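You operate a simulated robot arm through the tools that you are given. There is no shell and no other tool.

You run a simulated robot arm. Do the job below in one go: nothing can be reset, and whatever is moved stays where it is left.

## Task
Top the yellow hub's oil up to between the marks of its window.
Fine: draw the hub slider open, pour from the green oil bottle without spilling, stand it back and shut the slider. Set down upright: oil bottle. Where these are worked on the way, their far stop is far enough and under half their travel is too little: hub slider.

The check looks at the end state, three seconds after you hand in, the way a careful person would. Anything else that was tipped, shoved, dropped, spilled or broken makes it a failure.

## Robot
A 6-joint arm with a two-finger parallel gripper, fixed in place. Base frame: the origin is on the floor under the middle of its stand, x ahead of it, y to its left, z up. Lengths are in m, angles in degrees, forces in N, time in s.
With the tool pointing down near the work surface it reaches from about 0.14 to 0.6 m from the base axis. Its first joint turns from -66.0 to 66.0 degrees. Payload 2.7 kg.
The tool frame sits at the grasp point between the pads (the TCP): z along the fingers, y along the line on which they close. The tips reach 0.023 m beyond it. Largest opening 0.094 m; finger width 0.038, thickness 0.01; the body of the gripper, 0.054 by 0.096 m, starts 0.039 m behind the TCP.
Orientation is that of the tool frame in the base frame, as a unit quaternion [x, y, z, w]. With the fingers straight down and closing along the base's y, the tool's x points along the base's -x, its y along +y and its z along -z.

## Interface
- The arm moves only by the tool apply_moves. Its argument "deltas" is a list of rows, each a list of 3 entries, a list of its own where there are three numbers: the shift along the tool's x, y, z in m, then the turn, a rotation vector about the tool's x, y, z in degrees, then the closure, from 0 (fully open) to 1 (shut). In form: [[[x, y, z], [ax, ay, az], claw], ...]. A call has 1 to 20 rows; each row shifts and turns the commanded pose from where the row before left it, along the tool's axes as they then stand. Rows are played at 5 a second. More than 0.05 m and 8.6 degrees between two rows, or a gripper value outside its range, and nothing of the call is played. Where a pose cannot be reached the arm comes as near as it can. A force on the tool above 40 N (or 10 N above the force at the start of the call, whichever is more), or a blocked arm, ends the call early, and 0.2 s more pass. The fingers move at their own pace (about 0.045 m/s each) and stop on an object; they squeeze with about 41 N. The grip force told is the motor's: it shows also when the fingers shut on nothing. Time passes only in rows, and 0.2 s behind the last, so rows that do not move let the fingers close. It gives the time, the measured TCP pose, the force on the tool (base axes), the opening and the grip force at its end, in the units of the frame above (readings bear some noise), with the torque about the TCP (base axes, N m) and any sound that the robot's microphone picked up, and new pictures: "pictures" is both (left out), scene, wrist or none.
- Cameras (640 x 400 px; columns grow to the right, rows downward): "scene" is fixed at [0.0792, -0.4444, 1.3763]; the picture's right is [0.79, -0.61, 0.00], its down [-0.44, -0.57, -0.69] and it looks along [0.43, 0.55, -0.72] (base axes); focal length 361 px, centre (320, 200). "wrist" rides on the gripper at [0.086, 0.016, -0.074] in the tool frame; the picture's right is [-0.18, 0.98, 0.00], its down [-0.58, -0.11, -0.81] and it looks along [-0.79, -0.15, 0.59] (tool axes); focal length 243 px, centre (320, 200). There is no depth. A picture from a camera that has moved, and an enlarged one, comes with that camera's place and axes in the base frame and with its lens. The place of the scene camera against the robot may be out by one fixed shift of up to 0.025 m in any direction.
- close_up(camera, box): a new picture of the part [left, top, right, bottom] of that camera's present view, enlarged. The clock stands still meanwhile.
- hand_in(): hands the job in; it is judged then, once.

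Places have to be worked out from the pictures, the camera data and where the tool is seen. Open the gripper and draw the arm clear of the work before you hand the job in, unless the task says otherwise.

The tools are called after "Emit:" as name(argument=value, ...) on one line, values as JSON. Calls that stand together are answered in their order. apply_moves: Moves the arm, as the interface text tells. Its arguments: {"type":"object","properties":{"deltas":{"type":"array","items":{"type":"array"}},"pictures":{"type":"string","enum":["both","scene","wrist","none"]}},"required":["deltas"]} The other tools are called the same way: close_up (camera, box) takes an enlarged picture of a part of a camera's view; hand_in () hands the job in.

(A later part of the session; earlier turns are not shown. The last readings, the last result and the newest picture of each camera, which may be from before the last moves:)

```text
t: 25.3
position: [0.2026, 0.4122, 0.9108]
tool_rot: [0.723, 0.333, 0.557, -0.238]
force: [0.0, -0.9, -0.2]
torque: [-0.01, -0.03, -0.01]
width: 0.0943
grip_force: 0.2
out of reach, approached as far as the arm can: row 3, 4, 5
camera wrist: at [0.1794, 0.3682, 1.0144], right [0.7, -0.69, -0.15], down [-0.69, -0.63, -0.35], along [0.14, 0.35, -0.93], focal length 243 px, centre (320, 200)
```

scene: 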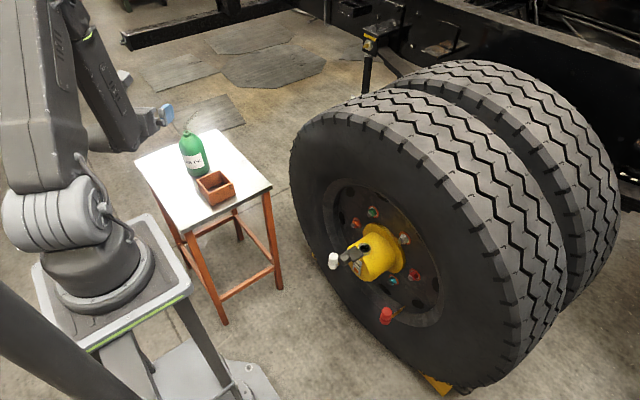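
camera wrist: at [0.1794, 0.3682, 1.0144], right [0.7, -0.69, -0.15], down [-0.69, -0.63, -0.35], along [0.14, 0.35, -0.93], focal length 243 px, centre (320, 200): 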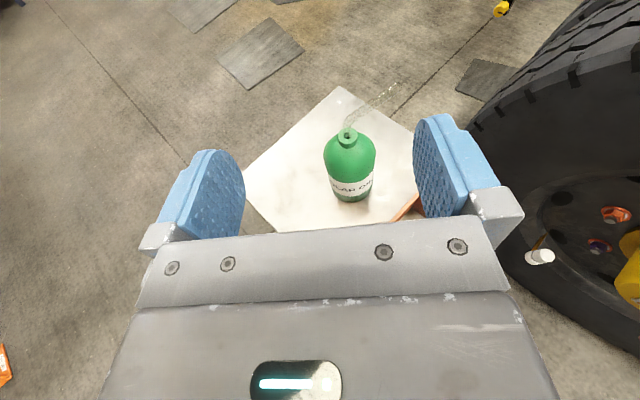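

The base joint reached its limit on this side, leaving heading 48° at (0.203, 0.412, 0.911). I shift to the radial line through the bottle (heading ~57°) while descending to z ≈ 0.85.

Emit:
apply_moves(deltas=[[[-0.0267, 0.0146, 0.0175], [4.39, 0.12, -1.22], 0], [[-0.0271, 0.0153, 0.0163], [4.39, 0.12, -1.22], 0], [[0, 0, 0], [0, 0, 1.6], 0], [[0, 0, 0], [0, 0, 0], 0]], pictures="both")

Emit:
close_up(camera="wrist", box=[230, 60, 450, 220])

```text
t: 26.3
position: [0.213, 0.4293, 0.8552]
tool_rot: [0.725, 0.333, 0.556, -0.234]
force: [0.4, 0.5, -0.3]
torque: [0.01, 0.02, 0.0]
width: 0.094
grip_force: 0.0
out of reach, approached as far as the arm can: row 1, 2
camera wrist: at [0.1887, 0.3859, 0.961], right [0.7, -0.7, -0.15], down [-0.7, -0.63, -0.34], along [0.15, 0.34, -0.93], focal length 243 px, centre (320, 200)
```

scene: 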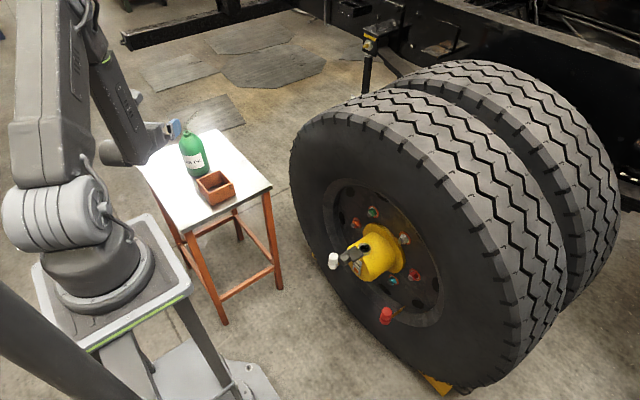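
wrist: 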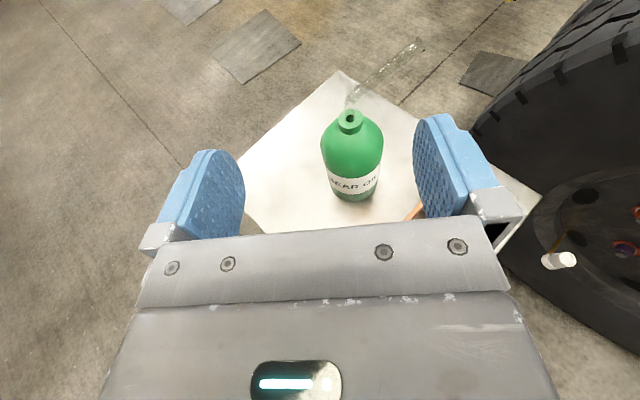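

```text
2.50 times, centred on (340, 140) of wrist
camera zoom: at [0.1887, 0.3859, 0.961], right [0.7, -0.7, -0.15], down [-0.7, -0.63, -0.34], along [0.15, 0.34, -0.93], focal length 606 px, centre (270, 350)
```

zoom: 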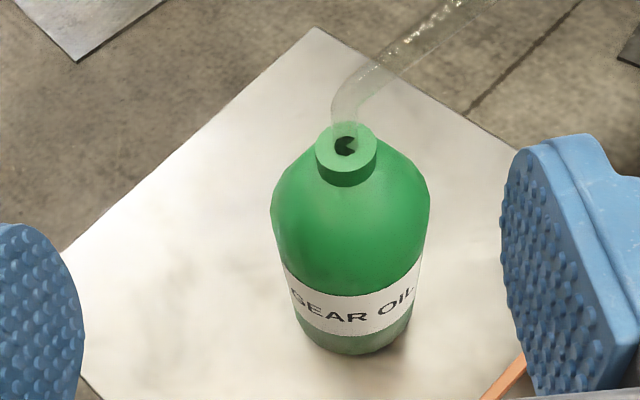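

Heading still will not turn further in this wrist branch. I zoom the scene view on the wrist to understand how the joints stand.

Emit:
close_up(camera="scene", box=[60, 0, 240, 200])

```text
2.00 times, centred on (150, 100) of scene
camera zoom: at [0.0792, -0.4444, 1.3763], right [0.79, -0.61, 0.0], down [-0.44, -0.57, -0.69], along [0.43, 0.55, -0.72], focal length 721 px, centre (660, 400)
```

zoom: 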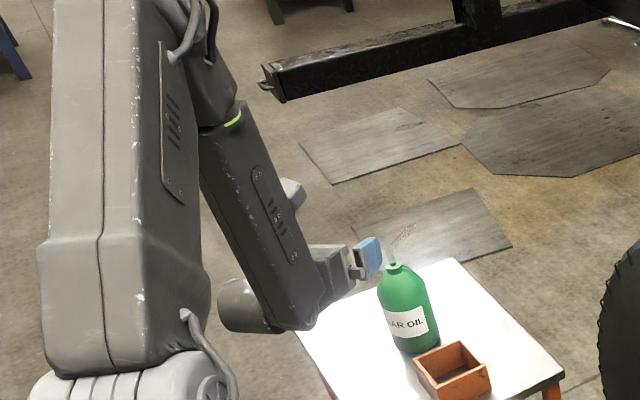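

The wrist is bent about 90° from the forearm and J1 is near its limit, so heading ≈45° is what this branch gives, which is square to the spout anyway. Before grasping I test here, in free space, whether the tool can roll +104° about its axis for the pour.

Emit:
apply_moves(deltas=[[[0, 0, 0], [0, 0, 8], 0], [[0, 0, 0], [0, 0, 8], 0], [[0, 0, 0], [0, 0, 8], 0], [[0, 0, 0], [0, 0, 8], 0], [[0, 0, 0], [0, 0, 8], 0], [[0, 0, 0], [0, 0, 8], 0], [[0, 0, 0], [0, 0, 8], 0], [[0, 0, 0], [0, 0, 8], 0], [[0, 0, 0], [0, 0, 8], 0], [[0, 0, 0], [0, 0, 8], 0], [[0, 0, 0], [0, 0, 8], 0], [[0, 0, 0], [0, 0, 8], 0], [[0, 0, 0], [0, 0, 8], 0]], pictures="both")

```text
t: 29.1
position: [0.2119, 0.4298, 0.8578]
tool_rot: [0.708, -0.367, 0.156, -0.582]
force: [-0.2, -0.7, -0.6]
torque: [-0.02, 0.01, 0.0]
width: 0.0941
grip_force: 0.1
camera wrist: at [0.2166, 0.3165, 0.8452], right [-0.46, 0.08, -0.89], down [-0.88, -0.16, 0.44], along [-0.11, 0.98, 0.14], focal length 243 px, centre (320, 200)
```

scene: 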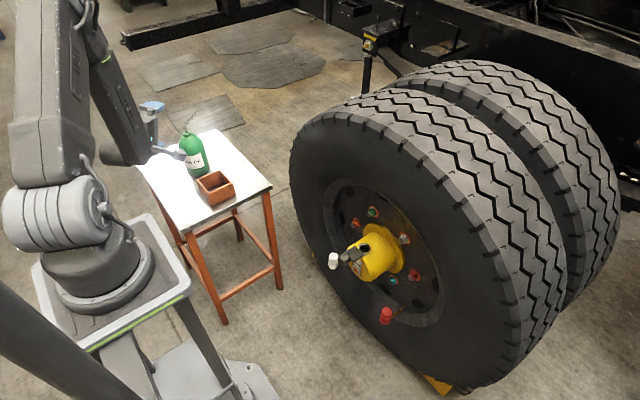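
wrist: 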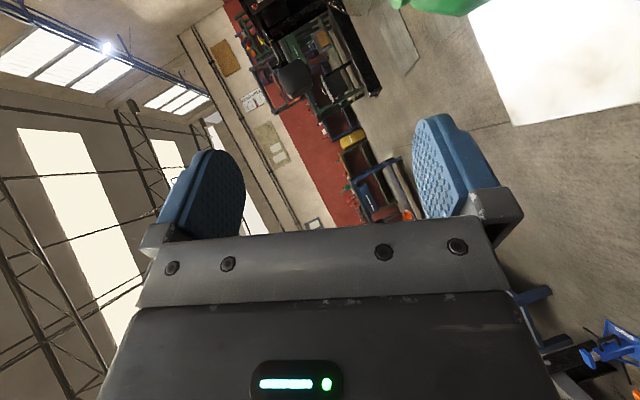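

The full pour roll is available without limits. I roll back level, trim the heading to 45° and descend behind the bottle to grasp height.

Emit:
apply_moves(deltas=[[[0, 0, 0], [0, 0, -8], 0], [[0, 0, 0], [0, 0, -8], 0], [[0, 0, 0], [0, 0, -8], 0], [[0, 0, 0], [0, 0, -8], 0], [[0, 0, 0], [0, 0, -8], 0], [[0, 0, 0], [0, 0, -8], 0], [[0, 0, 0], [0, 0, -8], 0], [[0, 0, 0], [0, 0, -8], 0], [[0, 0, 0], [0, 0, -8], 0], [[0, 0, 0], [0, 0, -8], 0], [[0, 0, 0], [0, 0, -8], 0], [[0, 0, 0], [0, 0, -8], 0], [[0, 0, 0], [0, 0, -6.2], 0], [[0, 0, 0], [-2.4, 0, 0.68], 0], [[-0.0385, 0, 0.0109], [0, 0, 0], 0], [[-0.0385, 0, 0.0109], [0, 0, 0], 0], [[-0.0385, 0, 0.0109], [0, 0, 0], 0], [[0, 0, 0], [0, 0, 0], 0]], pictures="both")

Emit:
close_up(camera="wrist", box=[220, 20, 460, 220])

Emit:
close_up(camera="scene", box=[100, 80, 270, 220])

```text
t: 32.9
position: [0.2189, 0.4275, 0.7352]
tool_rot: [0.736, 0.307, 0.556, -0.233]
force: [-0.4, 0.4, -1.1]
torque: [0.0, -0.04, -0.02]
width: 0.094
grip_force: 0.0
out of reach, approached as far as the arm can: row 14
camera wrist: at [0.1955, 0.3828, 0.8399], right [0.66, -0.73, -0.18], down [-0.74, -0.59, -0.34], along [0.14, 0.36, -0.92], focal length 243 px, centre (320, 200)
```

scene: 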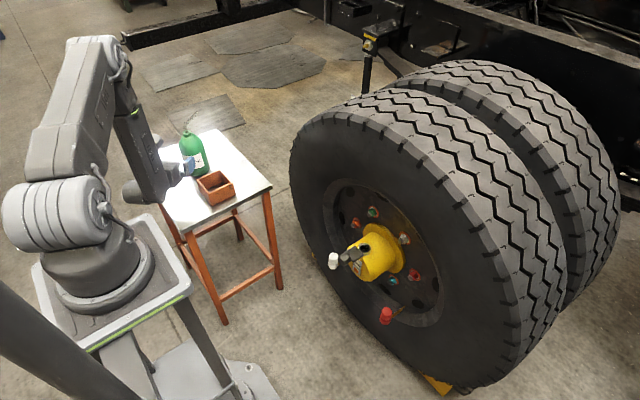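
wrist: 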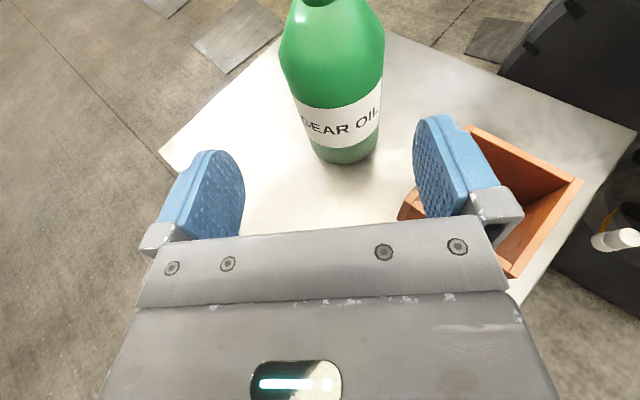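

```text
2.00 times, centred on (340, 120) of wrist
camera zoom: at [0.1955, 0.3828, 0.8399], right [0.66, -0.73, -0.18], down [-0.74, -0.59, -0.34], along [0.14, 0.36, -0.92], focal length 485 px, centre (280, 360)
```

zoom: 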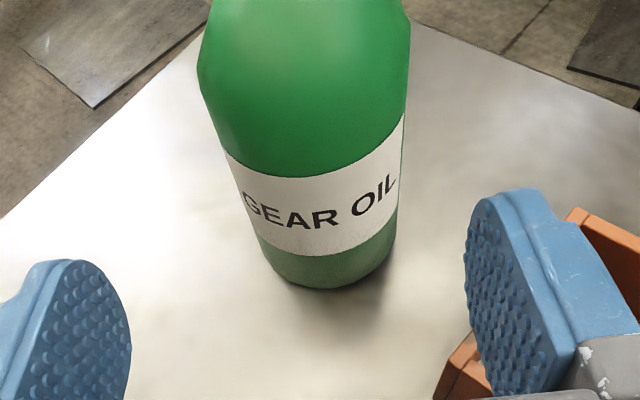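

```text
2.86 times, centred on (185, 150) of scene
camera zoom: at [0.0792, -0.4444, 1.3763], right [0.79, -0.61, 0.0], down [-0.44, -0.57, -0.69], along [0.43, 0.55, -0.72], focal length 1031 px, centre (706, 343)
```

zoom: 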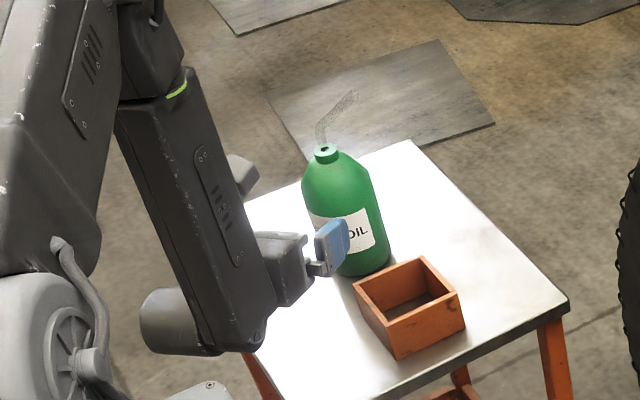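

The gripper is level behind the bottle: heading 45.4°, 15.8° down. By silhouettes the bottle axis is ~9 mm to the tool's +y side and ~0.10 m ahead, diameter ~0.075. I correct sideways and advance half way.

Emit:
apply_moves(deltas=[[[0, 0.009, 0.008], [0, 0, 0], 0], [[-0.0018, 0, 0.022], [0, 0, 0], 0], [[-0.0018, 0, 0.022], [0, 0, 0], 0], [[0, 0, 0], [0, 0, 0], 0]], pictures="both")

Emit:
close_up(camera="wrist", box=[160, 40, 480, 230])

Emit:
close_up(camera="scene", box=[130, 100, 260, 210])

```text
t: 33.9
position: [0.2556, 0.4573, 0.7186]
tool_rot: [0.738, 0.303, 0.558, -0.228]
force: [-0.3, -0.6, -0.1]
torque: [0.03, 0.01, 0.0]
width: 0.0941
grip_force: 0.1
out of reach, approached as far as the arm can: row 3
camera wrist: at [0.2319, 0.4137, 0.8227], right [0.66, -0.73, -0.17], down [-0.74, -0.58, -0.34], along [0.15, 0.35, -0.92], focal length 243 px, centre (320, 200)
```

scene: 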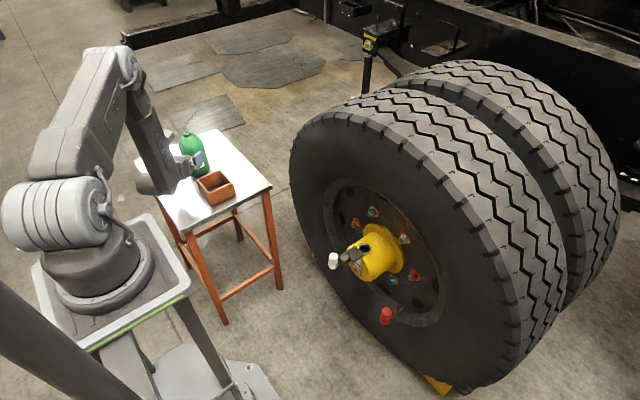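
wrist: 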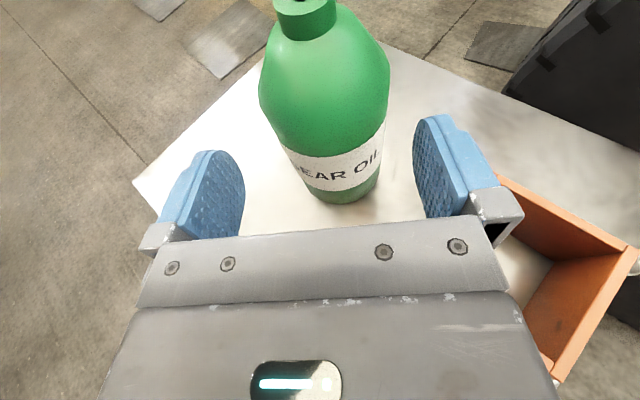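

```text
2.00 times, centred on (320, 135) of wrist
camera zoom: at [0.2319, 0.4137, 0.8227], right [0.66, -0.73, -0.17], down [-0.74, -0.58, -0.34], along [0.15, 0.35, -0.92], focal length 485 px, centre (320, 330)
```

zoom: 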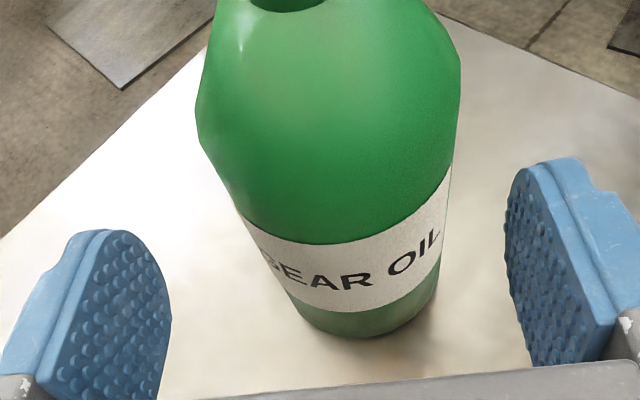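

```text
3.64 times, centred on (195, 155) of scene
camera zoom: at [0.0792, -0.4444, 1.3763], right [0.79, -0.61, 0.0], down [-0.44, -0.57, -0.69], along [0.43, 0.55, -0.72], focal length 1312 px, centre (774, 364)
```

zoom: 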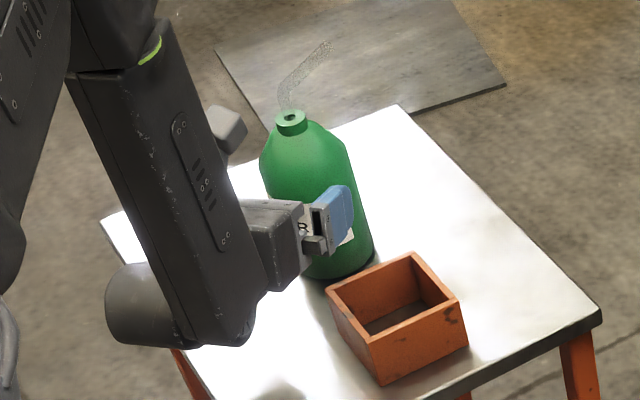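

Row 3 hit the wrist's heading limit, so I ease the heading 2.5° to the right, add 2 mm sideways and advance further; the bottle is well inside the finger gap (axis ~0.058 m ahead, ~4 mm off-centre before correction).

Emit:
apply_moves(deltas=[[[0, 0.002, 0], [-2.4, 0, 0.68], 0], [[-0.001, 0.0, 0.014], [-0.5, 0, 0.14], 0], [[-0.001, 0.0, 0.014], [-0.5, 0, 0.14], 0], [[0, 0, 0], [0, 0, 0], 0]], pictures="both")

Emit:
close_up(camera="wrist", box=[160, 40, 480, 230])

```text
t: 34.9
position: [0.2765, 0.4745, 0.7106]
tool_rot: [0.746, 0.283, 0.564, -0.213]
force: [0.3, 0.6, 0.7]
torque: [0.0, -0.03, 0.0]
width: 0.0937
grip_force: 0.0
camera wrist: at [0.2504, 0.4308, 0.8138], right [0.61, -0.77, -0.18], down [-0.77, -0.54, -0.34], along [0.17, 0.35, -0.92], focal length 243 px, centre (320, 200)
```

scene: 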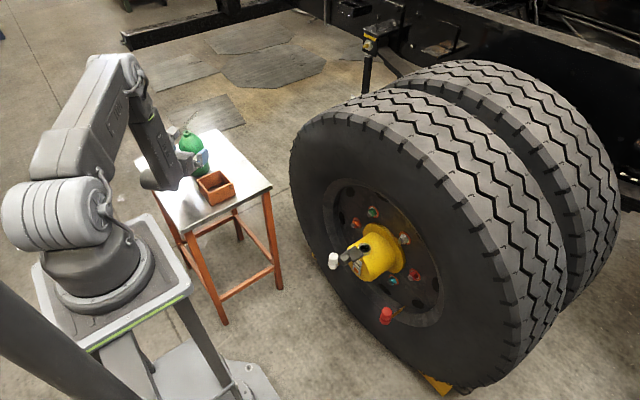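
wrist: 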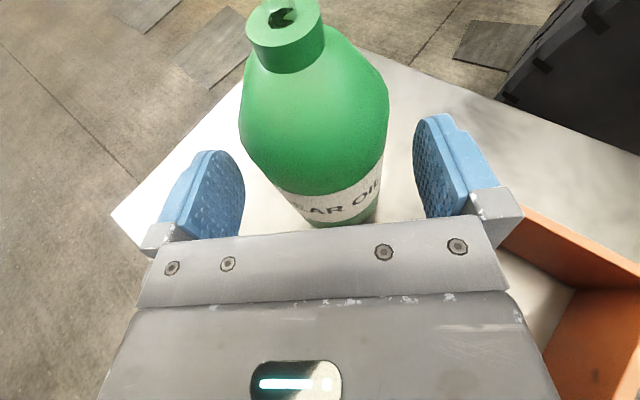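

```text
2.00 times, centred on (320, 135) of wrist
camera zoom: at [0.2504, 0.4308, 0.8138], right [0.61, -0.77, -0.18], down [-0.77, -0.54, -0.34], along [0.17, 0.35, -0.92], focal length 485 px, centre (320, 330)
```

zoom: 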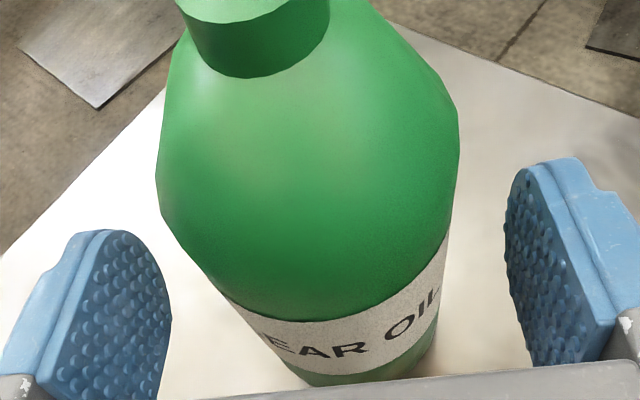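

The bottle is centred within ~2 mm and about 0.033 m ahead of the TCP. I advance the last 0.025 m with a slight trim, then check before closing.

Emit:
apply_moves(deltas=[[[-0.0005, -0.001, 0.013], [-0.4, 0, 0.1], 0], [[-0.0005, -0.001, 0.012], [-0.4, 0, 0.1], 0], [[0, 0, 0], [0, 0, 0], 0]], pictures="both")

Emit:
close_up(camera="wrist", box=[160, 40, 480, 230])

Emit:
close_up(camera="scene", box=[130, 100, 260, 210])

```text
t: 35.7
position: [0.2926, 0.4918, 0.703]
tool_rot: [0.748, 0.277, 0.566, -0.209]
force: [0.2, 0.7, 1.2]
torque: [0.02, 0.0, -0.01]
width: 0.0939
grip_force: 0.1
camera wrist: at [0.2663, 0.4488, 0.8063], right [0.6, -0.78, -0.18], down [-0.78, -0.53, -0.34], along [0.17, 0.34, -0.92], focal length 243 px, centre (320, 200)
```

scene: 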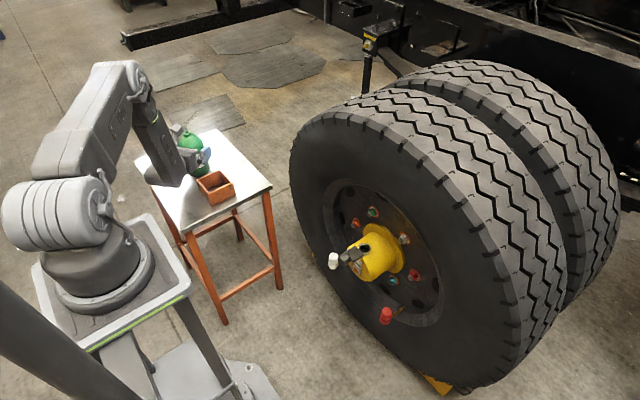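
wrist: 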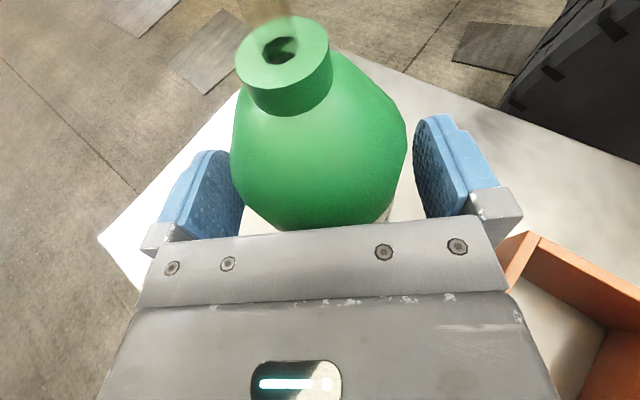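

```text
2.00 times, centred on (320, 135) of wrist
camera zoom: at [0.2663, 0.4488, 0.8063], right [0.6, -0.78, -0.18], down [-0.78, -0.53, -0.34], along [0.17, 0.34, -0.92], focal length 485 px, centre (320, 330)
```

zoom: 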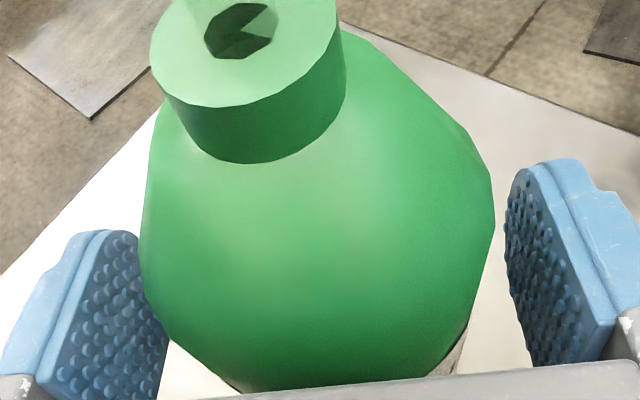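

```text
3.64 times, centred on (195, 155) of scene
camera zoom: at [0.0792, -0.4444, 1.3763], right [0.79, -0.61, 0.0], down [-0.44, -0.57, -0.69], along [0.43, 0.55, -0.72], focal length 1312 px, centre (774, 364)
```

zoom: 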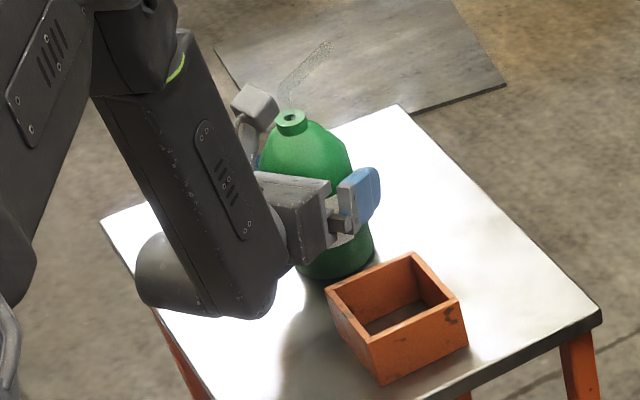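

The TCP is about 7 mm short of the bottle axis and centred within 2 mm. I close the fingers gently on the bottle.

Emit:
apply_moves(deltas=[[[0, 0, 0], [0, 0, 0], 0.12], [[0, 0, 0], [0, 0, 0], 0.18], [[0, 0, 0], [0, 0, 0], 0.3], [[0, 0, 0], [0, 0, 0], 1], [[0, 0, 0], [0, 0, 0], 1], [[0, 0, 0], [0, 0, 0], 1]], pictures="both")

```text
t: 37.1
position: [0.2936, 0.4913, 0.7019]
tool_rot: [0.748, 0.278, 0.565, -0.21]
force: [0.4, 0.7, 1.5]
torque: [0.06, -0.04, -0.02]
width: 0.0713
grip_force: 40.6
camera wrist: at [0.2662, 0.4487, 0.8064], right [0.6, -0.78, -0.18], down [-0.78, -0.53, -0.34], along [0.17, 0.34, -0.92], focal length 243 px, centre (320, 200)
```

scene: 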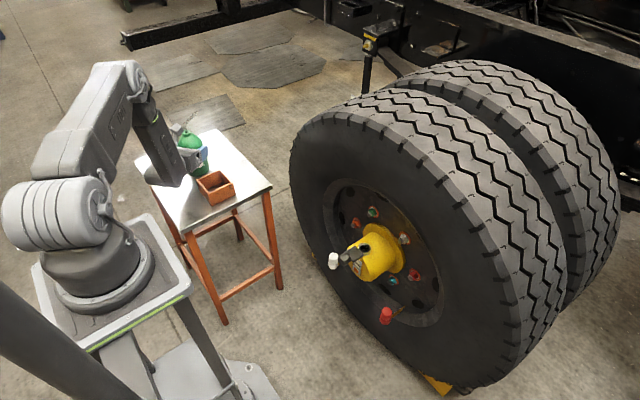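
wrist: 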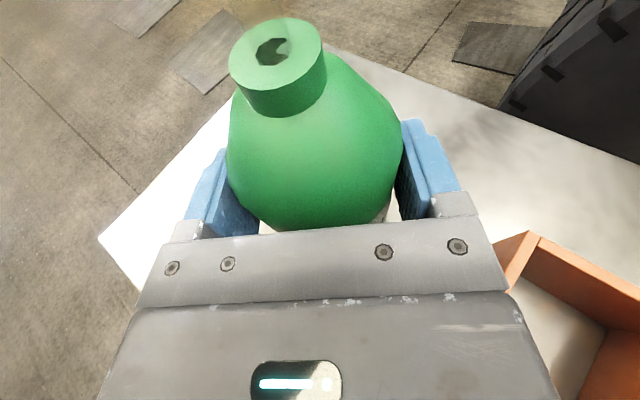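

The bottle is held: width 0.0713 m, grip 40.6 N. I note this grasp pose, TCP (0.293, 0.4915, 0.702), for setting it back, and lift straight up a little to check the hold.

Emit:
apply_moves(deltas=[[[0.0096, 0, -0.0027], [0, 0, 0], 1], [[0.0192, 0, -0.0055], [0, 0, 0], 1], [[0, 0, 0], [0, 0, 0], 1]], pictures="both")

Emit:
close_up(camera="scene", box=[130, 90, 260, 210])

```text
t: 37.9
position: [0.2953, 0.4915, 0.7318]
tool_rot: [0.747, 0.278, 0.566, -0.21]
force: [-0.2, 0.3, -3.8]
torque: [-0.02, 0.02, -0.02]
width: 0.0712
grip_force: 41.2
camera wrist: at [0.2667, 0.4487, 0.8362], right [0.6, -0.78, -0.18], down [-0.78, -0.53, -0.34], along [0.17, 0.34, -0.92], focal length 243 px, centre (320, 200)
```

scene: 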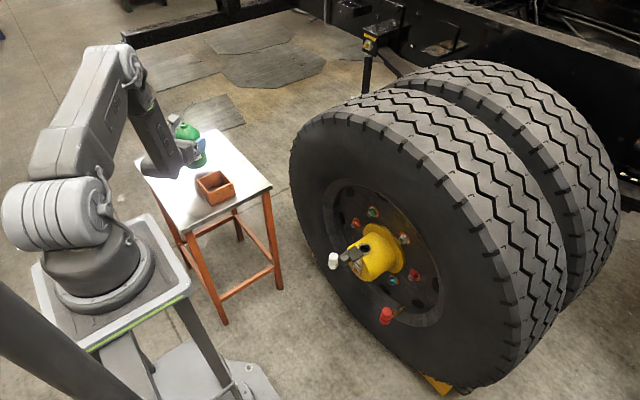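
wrist: 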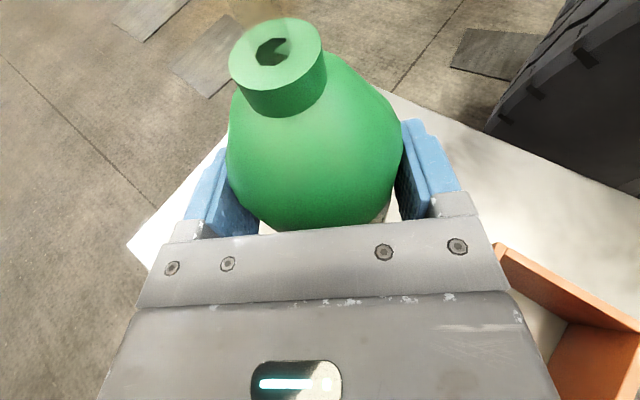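

```text
3.33 times, centred on (195, 150) of scene
camera zoom: at [0.0792, -0.4443, 1.3763], right [0.79, -0.61, 0.0], down [-0.44, -0.57, -0.69], along [0.43, 0.55, -0.72], focal length 1202 px, centre (737, 367)
```

zoom: 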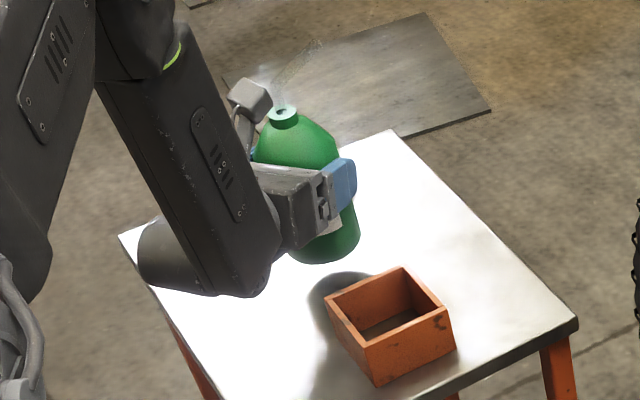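

The bottle lifted cleanly (about 5 N). Combining three views, the spout tip sits 0.0508 m to the tool's right and 0.1345 m above the TCP. I lift further, retract and swing around towards the hub, keeping the bottle upright.

Emit:
apply_moves(deltas=[[[0.0321, 0, -0.0091], [0, 0, 0], 1], [[0.0321, 0, -0.0091], [0, 0, 0], 1], [[0.0321, 0, -0.0091], [0, 0, 0], 1], [[-0.0075, 0.0125, -0.0262], [0, 0, 0], 1], [[-0.0075, 0.0125, -0.0262], [0, 0, 0], 1], [[0.0034, 0.0468, 0.0119], [-5.19, 0, 1.477], 1], [[0.0034, 0.0468, 0.0119], [-5.19, 0, 1.477], 1], [[0.0034, 0.0468, 0.0119], [-5.19, 0, 1.477], 1], [[0.0034, 0.0468, 0.0119], [-5.19, 0, 1.477], 1], [[0.0034, 0.0468, 0.0119], [-5.19, 0, 1.477], 1], [[0.0034, 0.0468, 0.0119], [-5.19, 0, 1.477], 1], [[0.0034, 0.0468, 0.0119], [-5.19, 0, 1.477], 1], [[0.0034, 0.0468, 0.0119], [-5.19, 0, 1.477], 1], [[0, 0, 0], [0, 0, 0], 1]], pictures="both")

```text
t: 40.9
position: [0.4962, 0.133, 0.8344]
tool_rot: [0.798, -0.018, 0.603, 0.014]
force: [0.2, 0.4, -4.2]
torque: [0.0, 0.02, -0.01]
width: 0.071
grip_force: 41.3
camera wrist: at [0.4472, 0.1198, 0.9387], right [-0.09, -0.98, -0.18], down [-0.93, 0.15, -0.34], along [0.36, 0.13, -0.92], focal length 243 px, centre (320, 200)
```

scene: 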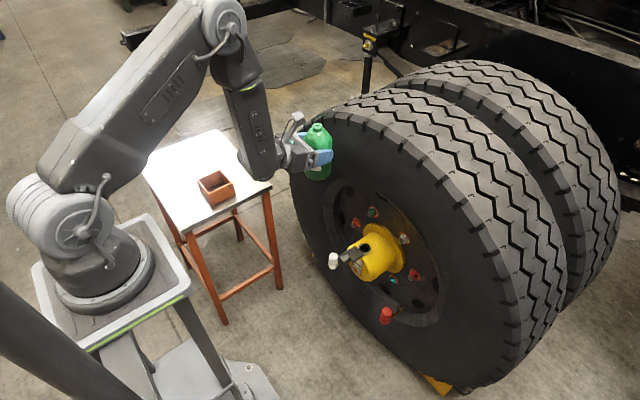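
wrist: 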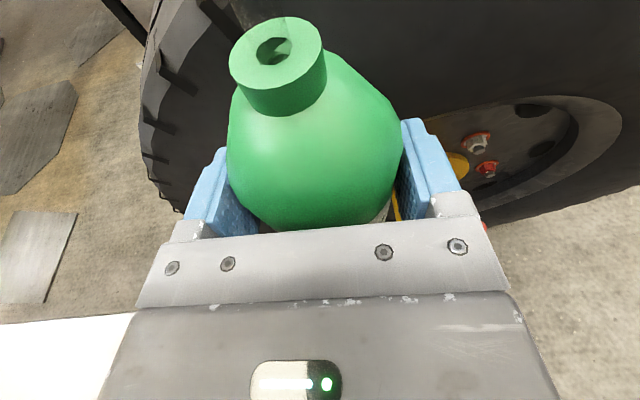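

The bottle is upright at (0.496, 0.133, 0.834), heading -2.6°. To reach a good pouring side (bottle on the +y side of the filler, clear of nuts and knob) the heading must come to ~+28°, and this wrist branch only allows going round clockwise. I start that turn about the wrist axis, bottle level.

Emit:
apply_moves(deltas=[[[-0.0004, 0.0207, -0.0014], [-7.694, 0, 2.194], 1], [[-0.0004, 0.0207, -0.0014], [-7.694, 0, 2.194], 1], [[-0.0004, 0.0207, -0.0014], [-7.694, 0, 2.194], 1], [[-0.0004, 0.0207, -0.0014], [-7.694, 0, 2.194], 1], [[-0.0004, 0.0207, -0.0014], [-7.694, 0, 2.194], 1], [[-0.0004, 0.0207, -0.0014], [-7.694, 0, 2.194], 1], [[-0.0004, 0.0207, -0.0014], [-7.694, 0, 2.194], 1], [[-0.0004, 0.0207, -0.0014], [-7.694, 0, 2.194], 1]], pictures="both")

```text
t: 42.7
position: [0.405, 0.0037, 0.8343]
tool_rot: [0.667, -0.439, 0.504, 0.329]
force: [0.2, -0.5, -3.9]
torque: [0.03, 0.01, -0.04]
width: 0.071
grip_force: 41.0
camera wrist: at [0.3689, 0.0419, 0.9379], right [-0.92, -0.34, -0.18], down [-0.27, 0.9, -0.34], along [0.28, -0.26, -0.92], focal length 243 px, centre (320, 200)
```

scene: 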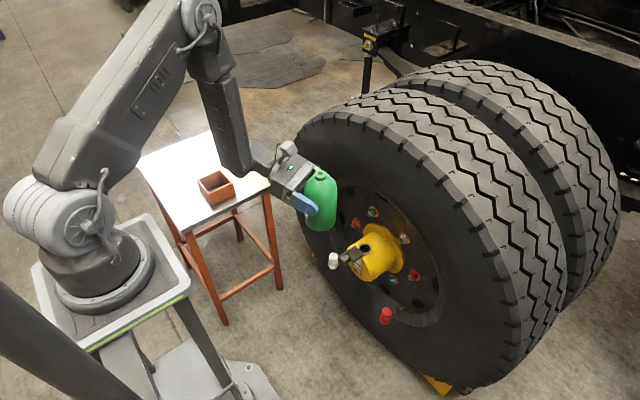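
wrist: 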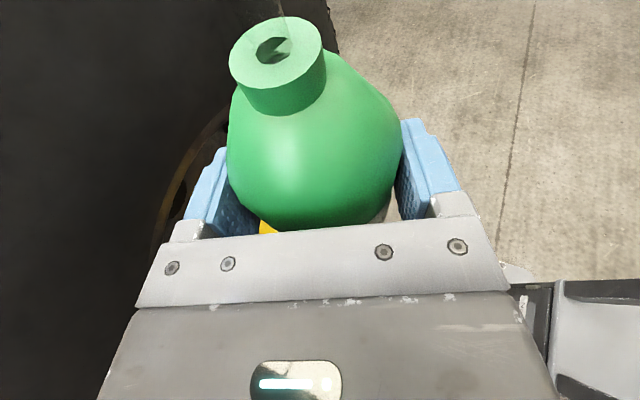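

Smooth so far: heading ≈ -67°, bottle level. I continue the turn.

Emit:
apply_moves(deltas=[[[-0.0004, 0.0207, -0.0014], [-7.694, 0, 2.194], 1], [[-0.0004, 0.0207, -0.0014], [-7.694, 0, 2.194], 1], [[-0.0004, 0.0207, -0.0014], [-7.694, 0, 2.194], 1], [[-0.0004, 0.0207, -0.0014], [-7.694, 0, 2.194], 1], [[-0.0004, 0.0207, -0.0014], [-7.694, 0, 2.194], 1], [[-0.0004, 0.0207, -0.0014], [-7.694, 0, 2.194], 1], [[-0.0004, 0.0207, -0.0014], [-7.694, 0, 2.194], 1], [[-0.0004, 0.0207, -0.0014], [-7.694, 0, 2.194], 1]], pictures="both")

```text
t: 44.5
position: [0.2484, 0.0247, 0.8326]
tool_rot: [-0.333, 0.725, -0.252, -0.547]
force: [0.0, -1.2, -3.9]
torque: [0.06, 0.01, -0.03]
width: 0.0711
grip_force: 41.2
camera wrist: at [0.2662, 0.0738, 0.9367], right [-0.71, 0.68, -0.18], down [0.69, 0.64, -0.34], along [-0.11, -0.36, -0.93], focal length 243 px, centre (320, 200)
```

scene: 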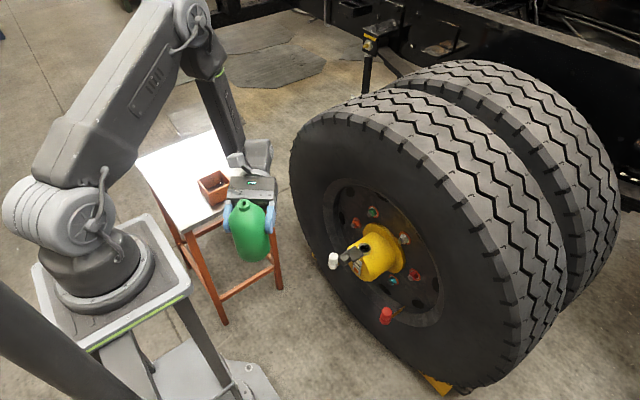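
wrist: 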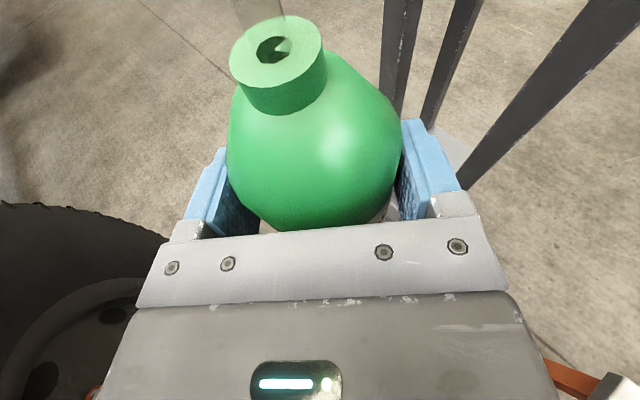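

Still smooth, heading ≈ -131°, no flags. I keep turning, past the robot's inner side.

Emit:
apply_moves(deltas=[[[-0.0004, 0.0207, -0.0014], [-7.694, 0, 2.194], 1], [[-0.0004, 0.0207, -0.0014], [-7.694, 0, 2.194], 1], [[-0.0004, 0.0207, -0.0014], [-7.694, 0, 2.194], 1], [[-0.0004, 0.0207, -0.0014], [-7.694, 0, 2.194], 1], [[-0.0004, 0.0207, -0.0014], [-7.694, 0, 2.194], 1], [[-0.0004, 0.0207, -0.0014], [-7.694, 0, 2.194], 1], [[-0.0004, 0.0207, -0.0014], [-7.694, 0, 2.194], 1], [[-0.0004, 0.0207, -0.0014], [-7.694, 0, 2.194], 1]], pictures="both")

```text
t: 46.3
position: [0.2007, 0.1759, 0.8314]
tool_rot: [0.101, 0.793, 0.077, -0.596]
force: [0.3, -0.1, -4.9]
torque: [-0.01, -0.03, -0.02]
width: 0.0712
grip_force: 40.9
camera wrist: at [0.2499, 0.1813, 0.9359], right [0.3, 0.94, -0.18], down [0.88, -0.34, -0.34], along [-0.38, -0.05, -0.93], focal length 243 px, centre (320, 200)
```

scene: 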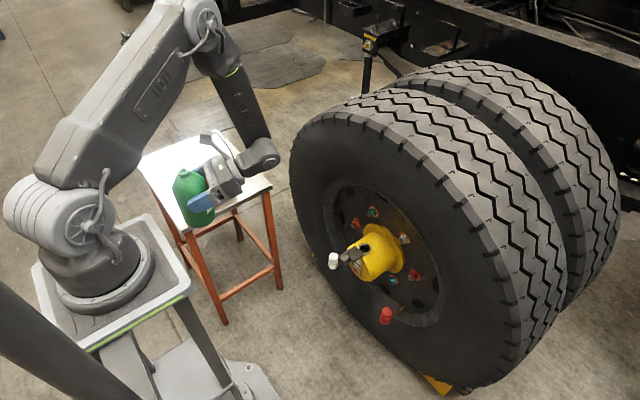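
wrist: 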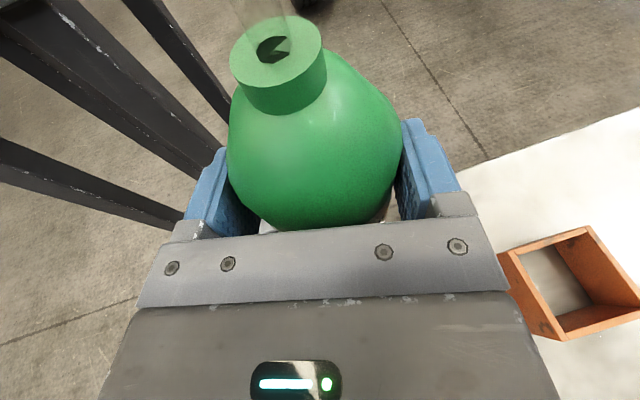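

No flags; heading ≈ -195° (=165°). I continue over the table side at this height (bottle base ≈ 0.75, box rim 0.68).

Emit:
apply_moves(deltas=[[[-0.0004, 0.0207, -0.0014], [-7.694, 0, 2.194], 1], [[-0.0004, 0.0207, -0.0014], [-7.694, 0, 2.194], 1], [[-0.0004, 0.0207, -0.0014], [-7.694, 0, 2.194], 1], [[-0.0004, 0.0207, -0.0014], [-7.694, 0, 2.194], 1], [[-0.0004, 0.0207, -0.0014], [-7.694, 0, 2.194], 1], [[-0.0004, 0.0207, -0.0014], [-7.694, 0, 2.194], 1], [[-0.0004, 0.0207, -0.0014], [-7.694, 0, 2.194], 1], [[-0.0004, 0.0207, -0.0014], [-7.694, 0, 2.194], 1]], pictures="both")

```text
t: 48.1
position: [0.3156, 0.2845, 0.8321]
tool_rot: [0.504, 0.618, 0.382, -0.467]
force: [-0.7, 0.1, -3.9]
torque: [-0.02, -0.01, 0.02]
width: 0.0711
grip_force: 41.0
camera wrist: at [0.3402, 0.2419, 0.9358], right [0.97, 0.15, -0.17], down [0.08, -0.94, -0.34], along [-0.21, 0.32, -0.92], focal length 243 px, centre (320, 200)
```

scene: 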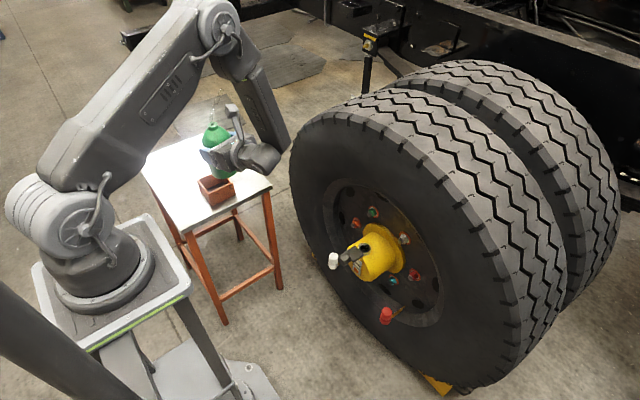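
wrist: 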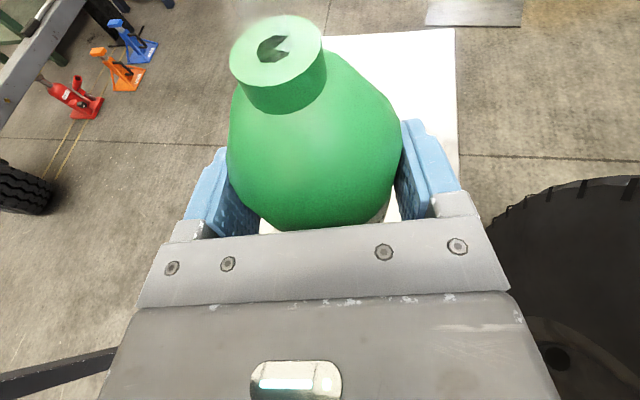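

Heading is now ≈101° and everything stays level. I swing the whole arm clockwise about the base to bring the bottle in front of the hub (heading ~60°) and lower a bit, where the wrist camera should see the filler beside the right finger.

Emit:
apply_moves(deltas=[[[-0.01065, 0.02038, -0.03736], [-5.693, 0, 1.623], 1], [[-0.01065, 0.02038, -0.03736], [-5.693, 0, 1.623], 1], [[-0.01065, 0.02038, -0.03736], [-5.693, 0, 1.623], 1], [[-0.01065, 0.02038, -0.03736], [-5.693, 0, 1.623], 1], [[-0.01065, 0.02038, -0.03736], [-5.693, 0, 1.623], 1], [[-0.01065, 0.02038, -0.03736], [-5.693, 0, 1.623], 1], [[-0.01065, 0.02038, -0.03736], [-5.693, 0, 1.623], 1], [[-0.0266, -0.0185, 0.0063], [0, 0, 0], 1], [[-0.0266, -0.0185, 0.0063], [0, 0, 0], 1], [[-0.0266, -0.0185, 0.0063], [0, 0, 0], 1], [[0, 0, 0], [0, 0, 0], 1]], pictures="both")

Emit:
close_up(camera="wrist", box=[440, 100, 640, 260])

Emit:
close_up(camera="scene", box=[300, 170, 440, 290])

```text
t: 50.5
position: [0.3752, 0.0289, 0.7476]
tool_rot: [0.689, 0.401, 0.523, -0.302]
force: [0.1, -1.5, -4.8]
torque: [0.0, 0.01, -0.02]
width: 0.0713
grip_force: 41.2
camera wrist: at [0.3641, -0.0193, 0.8511], right [0.83, -0.53, -0.17], down [-0.56, -0.76, -0.34], along [0.05, 0.38, -0.92], focal length 243 px, centre (320, 200)
```

scene: 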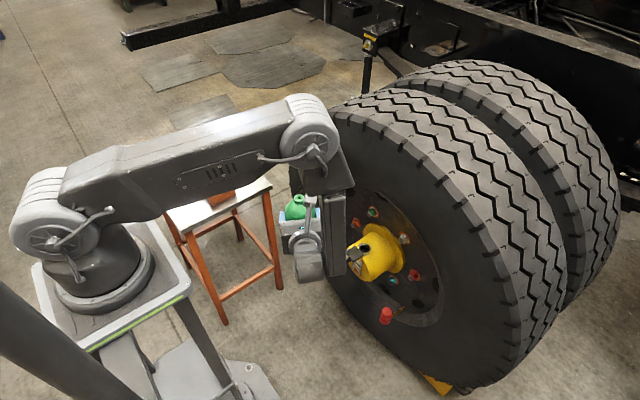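
wrist: 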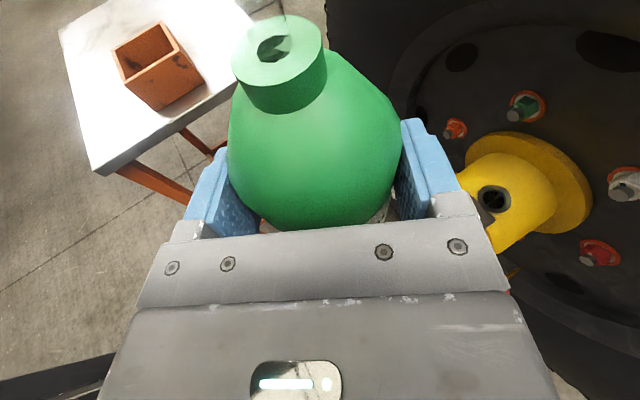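

```text
2.50 times, centred on (540, 180) of wrist
camera zoom: at [0.3641, -0.0193, 0.8511], right [0.83, -0.53, -0.17], down [-0.56, -0.76, -0.34], along [0.05, 0.38, -0.92], focal length 606 px, centre (-230, 250)
```

zoom: 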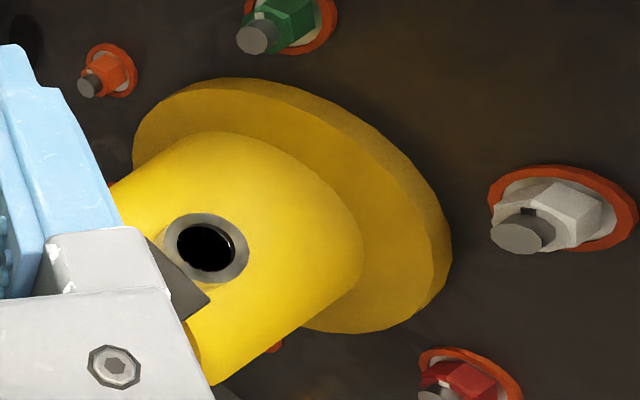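

```text
3.33 times, centred on (370, 230) of scene
camera zoom: at [0.0792, -0.4444, 1.3763], right [0.79, -0.61, 0.0], down [-0.44, -0.57, -0.69], along [0.43, 0.55, -0.72], focal length 1202 px, centre (153, 100)
```

zoom: 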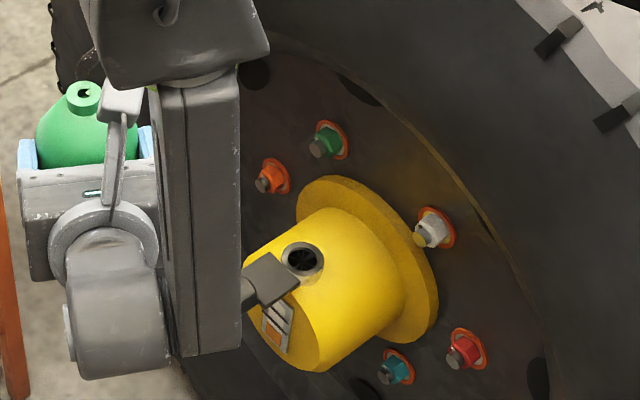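

The filler re-measures at (0.563, -0.019, rim z ≈ 0.530), agreeing with the earlier ray. I move the upright bottle to the +y side of the filler, heading 32°, still above pouring height.

Emit:
apply_moves(deltas=[[[-0.0114, 0.0147, 0.0314], [-5.43, 0, 1.528], 1], [[-0.0111, 0.012, 0.0327], [-5.43, 0, 1.528], 1], [[-0.0108, 0.0091, 0.0337], [-5.43, 0, 1.528], 1], [[-0.0106, 0.0062, 0.0344], [-5.43, 0, 1.528], 1], [[-0.0104, 0.0032, 0.0349], [-5.43, 0, 1.528], 1], [[0, 0, 0], [0, 0, 0], 1]], pictures="both")

Emit:
close_up(camera="scene", box=[300, 130, 460, 290])

```text
t: 51.9
position: [0.5073, 0.1128, 0.6516]
tool_rot: [0.767, 0.22, 0.58, -0.165]
force: [0.6, 0.0, -3.9]
torque: [-0.06, 0.01, -0.03]
width: 0.0709
grip_force: 40.8
camera wrist: at [0.4741, 0.0739, 0.7554], right [0.48, -0.86, -0.18], down [-0.85, -0.4, -0.34], along [0.22, 0.31, -0.92], focal length 243 px, centre (320, 200)
```

scene: 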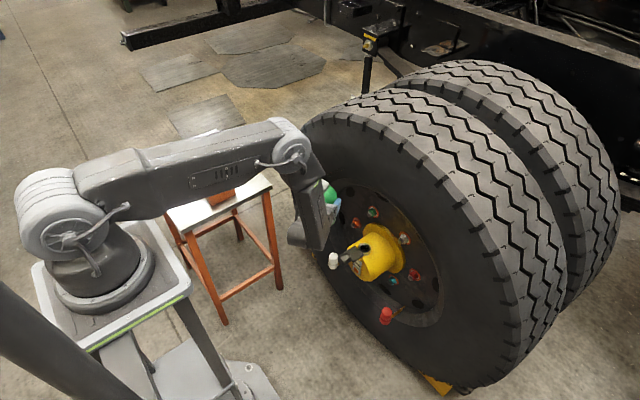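
wrist: 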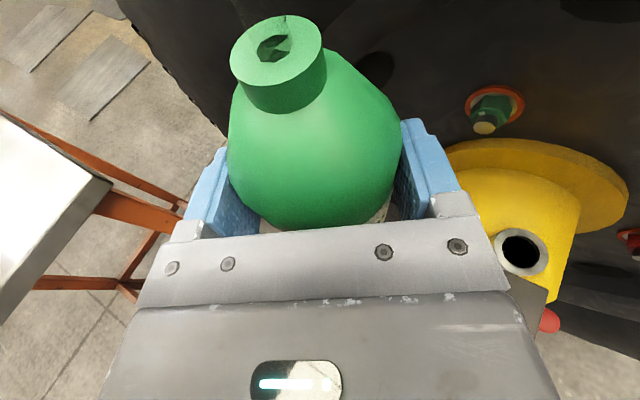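

```text
2.50 times, centred on (380, 210) of scene
camera zoom: at [0.0792, -0.4444, 1.3763], right [0.79, -0.61, 0.0], down [-0.44, -0.57, -0.69], along [0.43, 0.55, -0.72], focal length 902 px, centre (170, 175)
```

zoom: 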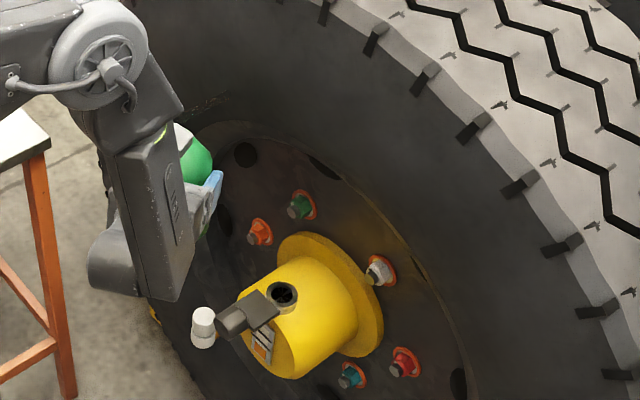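

At (0.507, 0.113, 0.652), upright, heading 32°; the filler shows again at ≈(0.562, -0.020). I roll the bottle 48° (still short of any flow) at this TCP and check the spout tip against the filler in the scene view.

Emit:
apply_moves(deltas=[[[0, 0, 0], [0, 0, 6], 1], [[0, 0, 0], [0, 0, 8], 1], [[0, 0, 0], [0, 0, 8], 1], [[0, 0, 0], [0, 0, 8], 1], [[0, 0, 0], [0, 0, 8], 1], [[0, 0, 0], [0, 0, 6], 1], [[0, 0, 0], [0, 0, 4], 1], [[0, 0, 0], [0, 0, 0], 1]], pictures="both")

Emit:
close_up(camera="scene", box=[320, 170, 440, 270])

```text
t: 53.7
position: [0.5076, 0.1122, 0.652]
tool_rot: [0.79, -0.11, 0.463, -0.387]
force: [0.4, -0.3, -4.3]
torque: [-0.04, 0.05, 0.01]
width: 0.0712
grip_force: 41.3
camera wrist: at [0.4964, 0.0175, 0.7169], right [0.08, -0.56, -0.82], down [-1.0, -0.03, -0.08], along [0.02, 0.82, -0.57], focal length 243 px, centre (320, 200)
```

scene: 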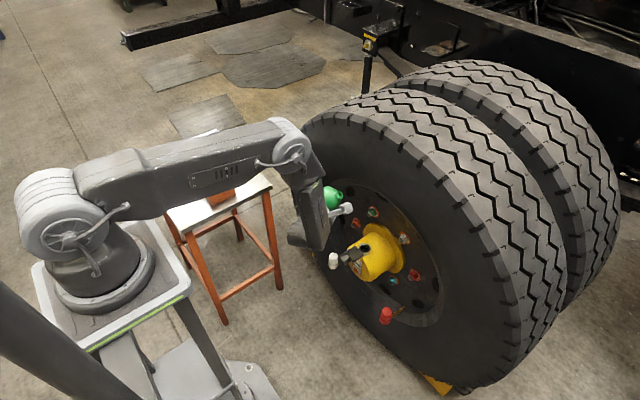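
wrist: 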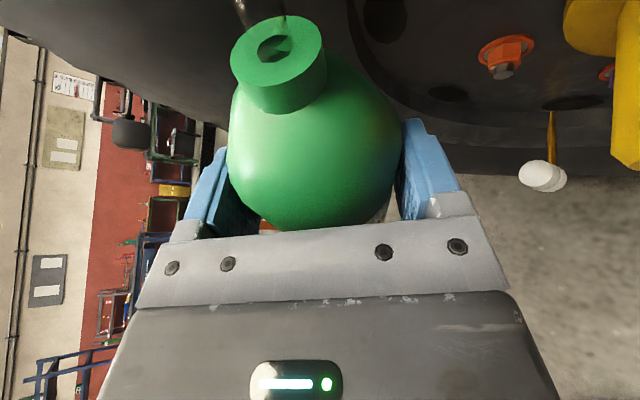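

```text
4.00 times, centred on (380, 220) of scene
camera zoom: at [0.0792, -0.4444, 1.3763], right [0.79, -0.61, 0.0], down [-0.44, -0.57, -0.69], along [0.43, 0.55, -0.72], focal length 1443 px, centre (80, 120)
```

zoom: 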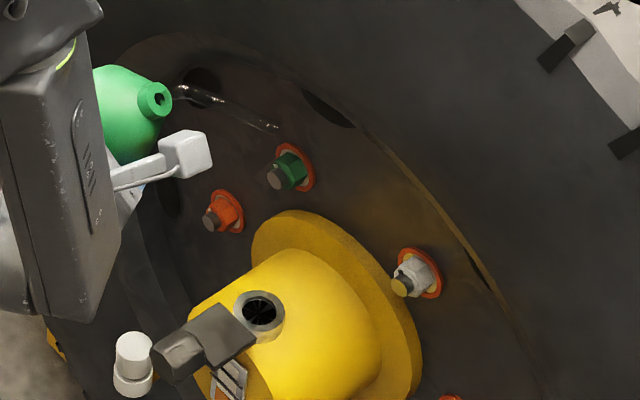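

The tube shows clearly, and my model predicts its tip within ~4 mm in the scene view (tip ≈ (0.567, -0.007, 0.708)). At 65° roll this TCP puts the tip right above the filler, so I now lower 0.085 m straight down.

Emit:
apply_moves(deltas=[[[-0.0183, 0.0202, 0.0077], [0, 0, 0], 1], [[-0.0183, 0.0202, 0.0077], [0, 0, 0], 1], [[-0.0183, 0.0202, 0.0077], [0, 0, 0], 1], [[0, 0, 0], [0, 0, 5], 1], [[0, 0, 0], [0, 0, 0], 1]], pictures="scene")

Emit:
close_up(camera="scene", box=[330, 200, 420, 280])

```text
t: 54.9
position: [0.5083, 0.1109, 0.567]
tool_rot: [0.784, -0.144, 0.445, -0.408]
force: [0.5, 0.6, -3.7]
torque: [-0.09, -0.02, 0.03]
width: 0.071
grip_force: 41.0
```

scene: 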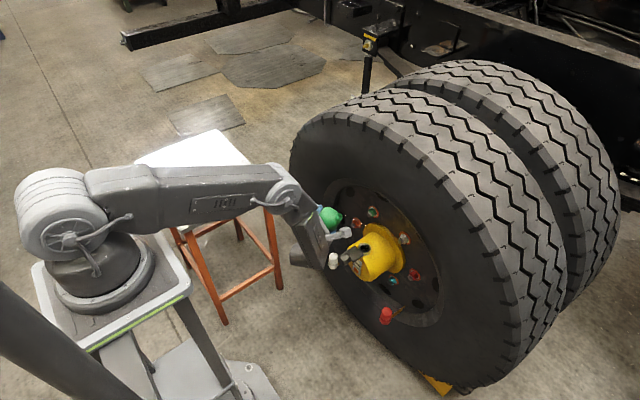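

```text
5.00 times, centred on (375, 240) of scene
camera zoom: at [0.0792, -0.4444, 1.3763], right [0.79, -0.61, 0.0], down [-0.44, -0.57, -0.69], along [0.43, 0.55, -0.72], focal length 1804 px, centre (45, 0)
```

zoom: 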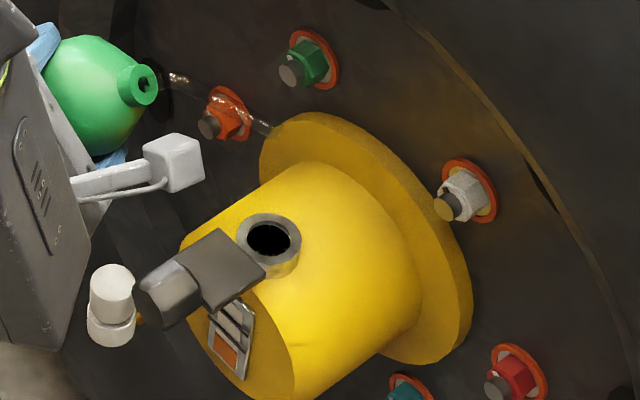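

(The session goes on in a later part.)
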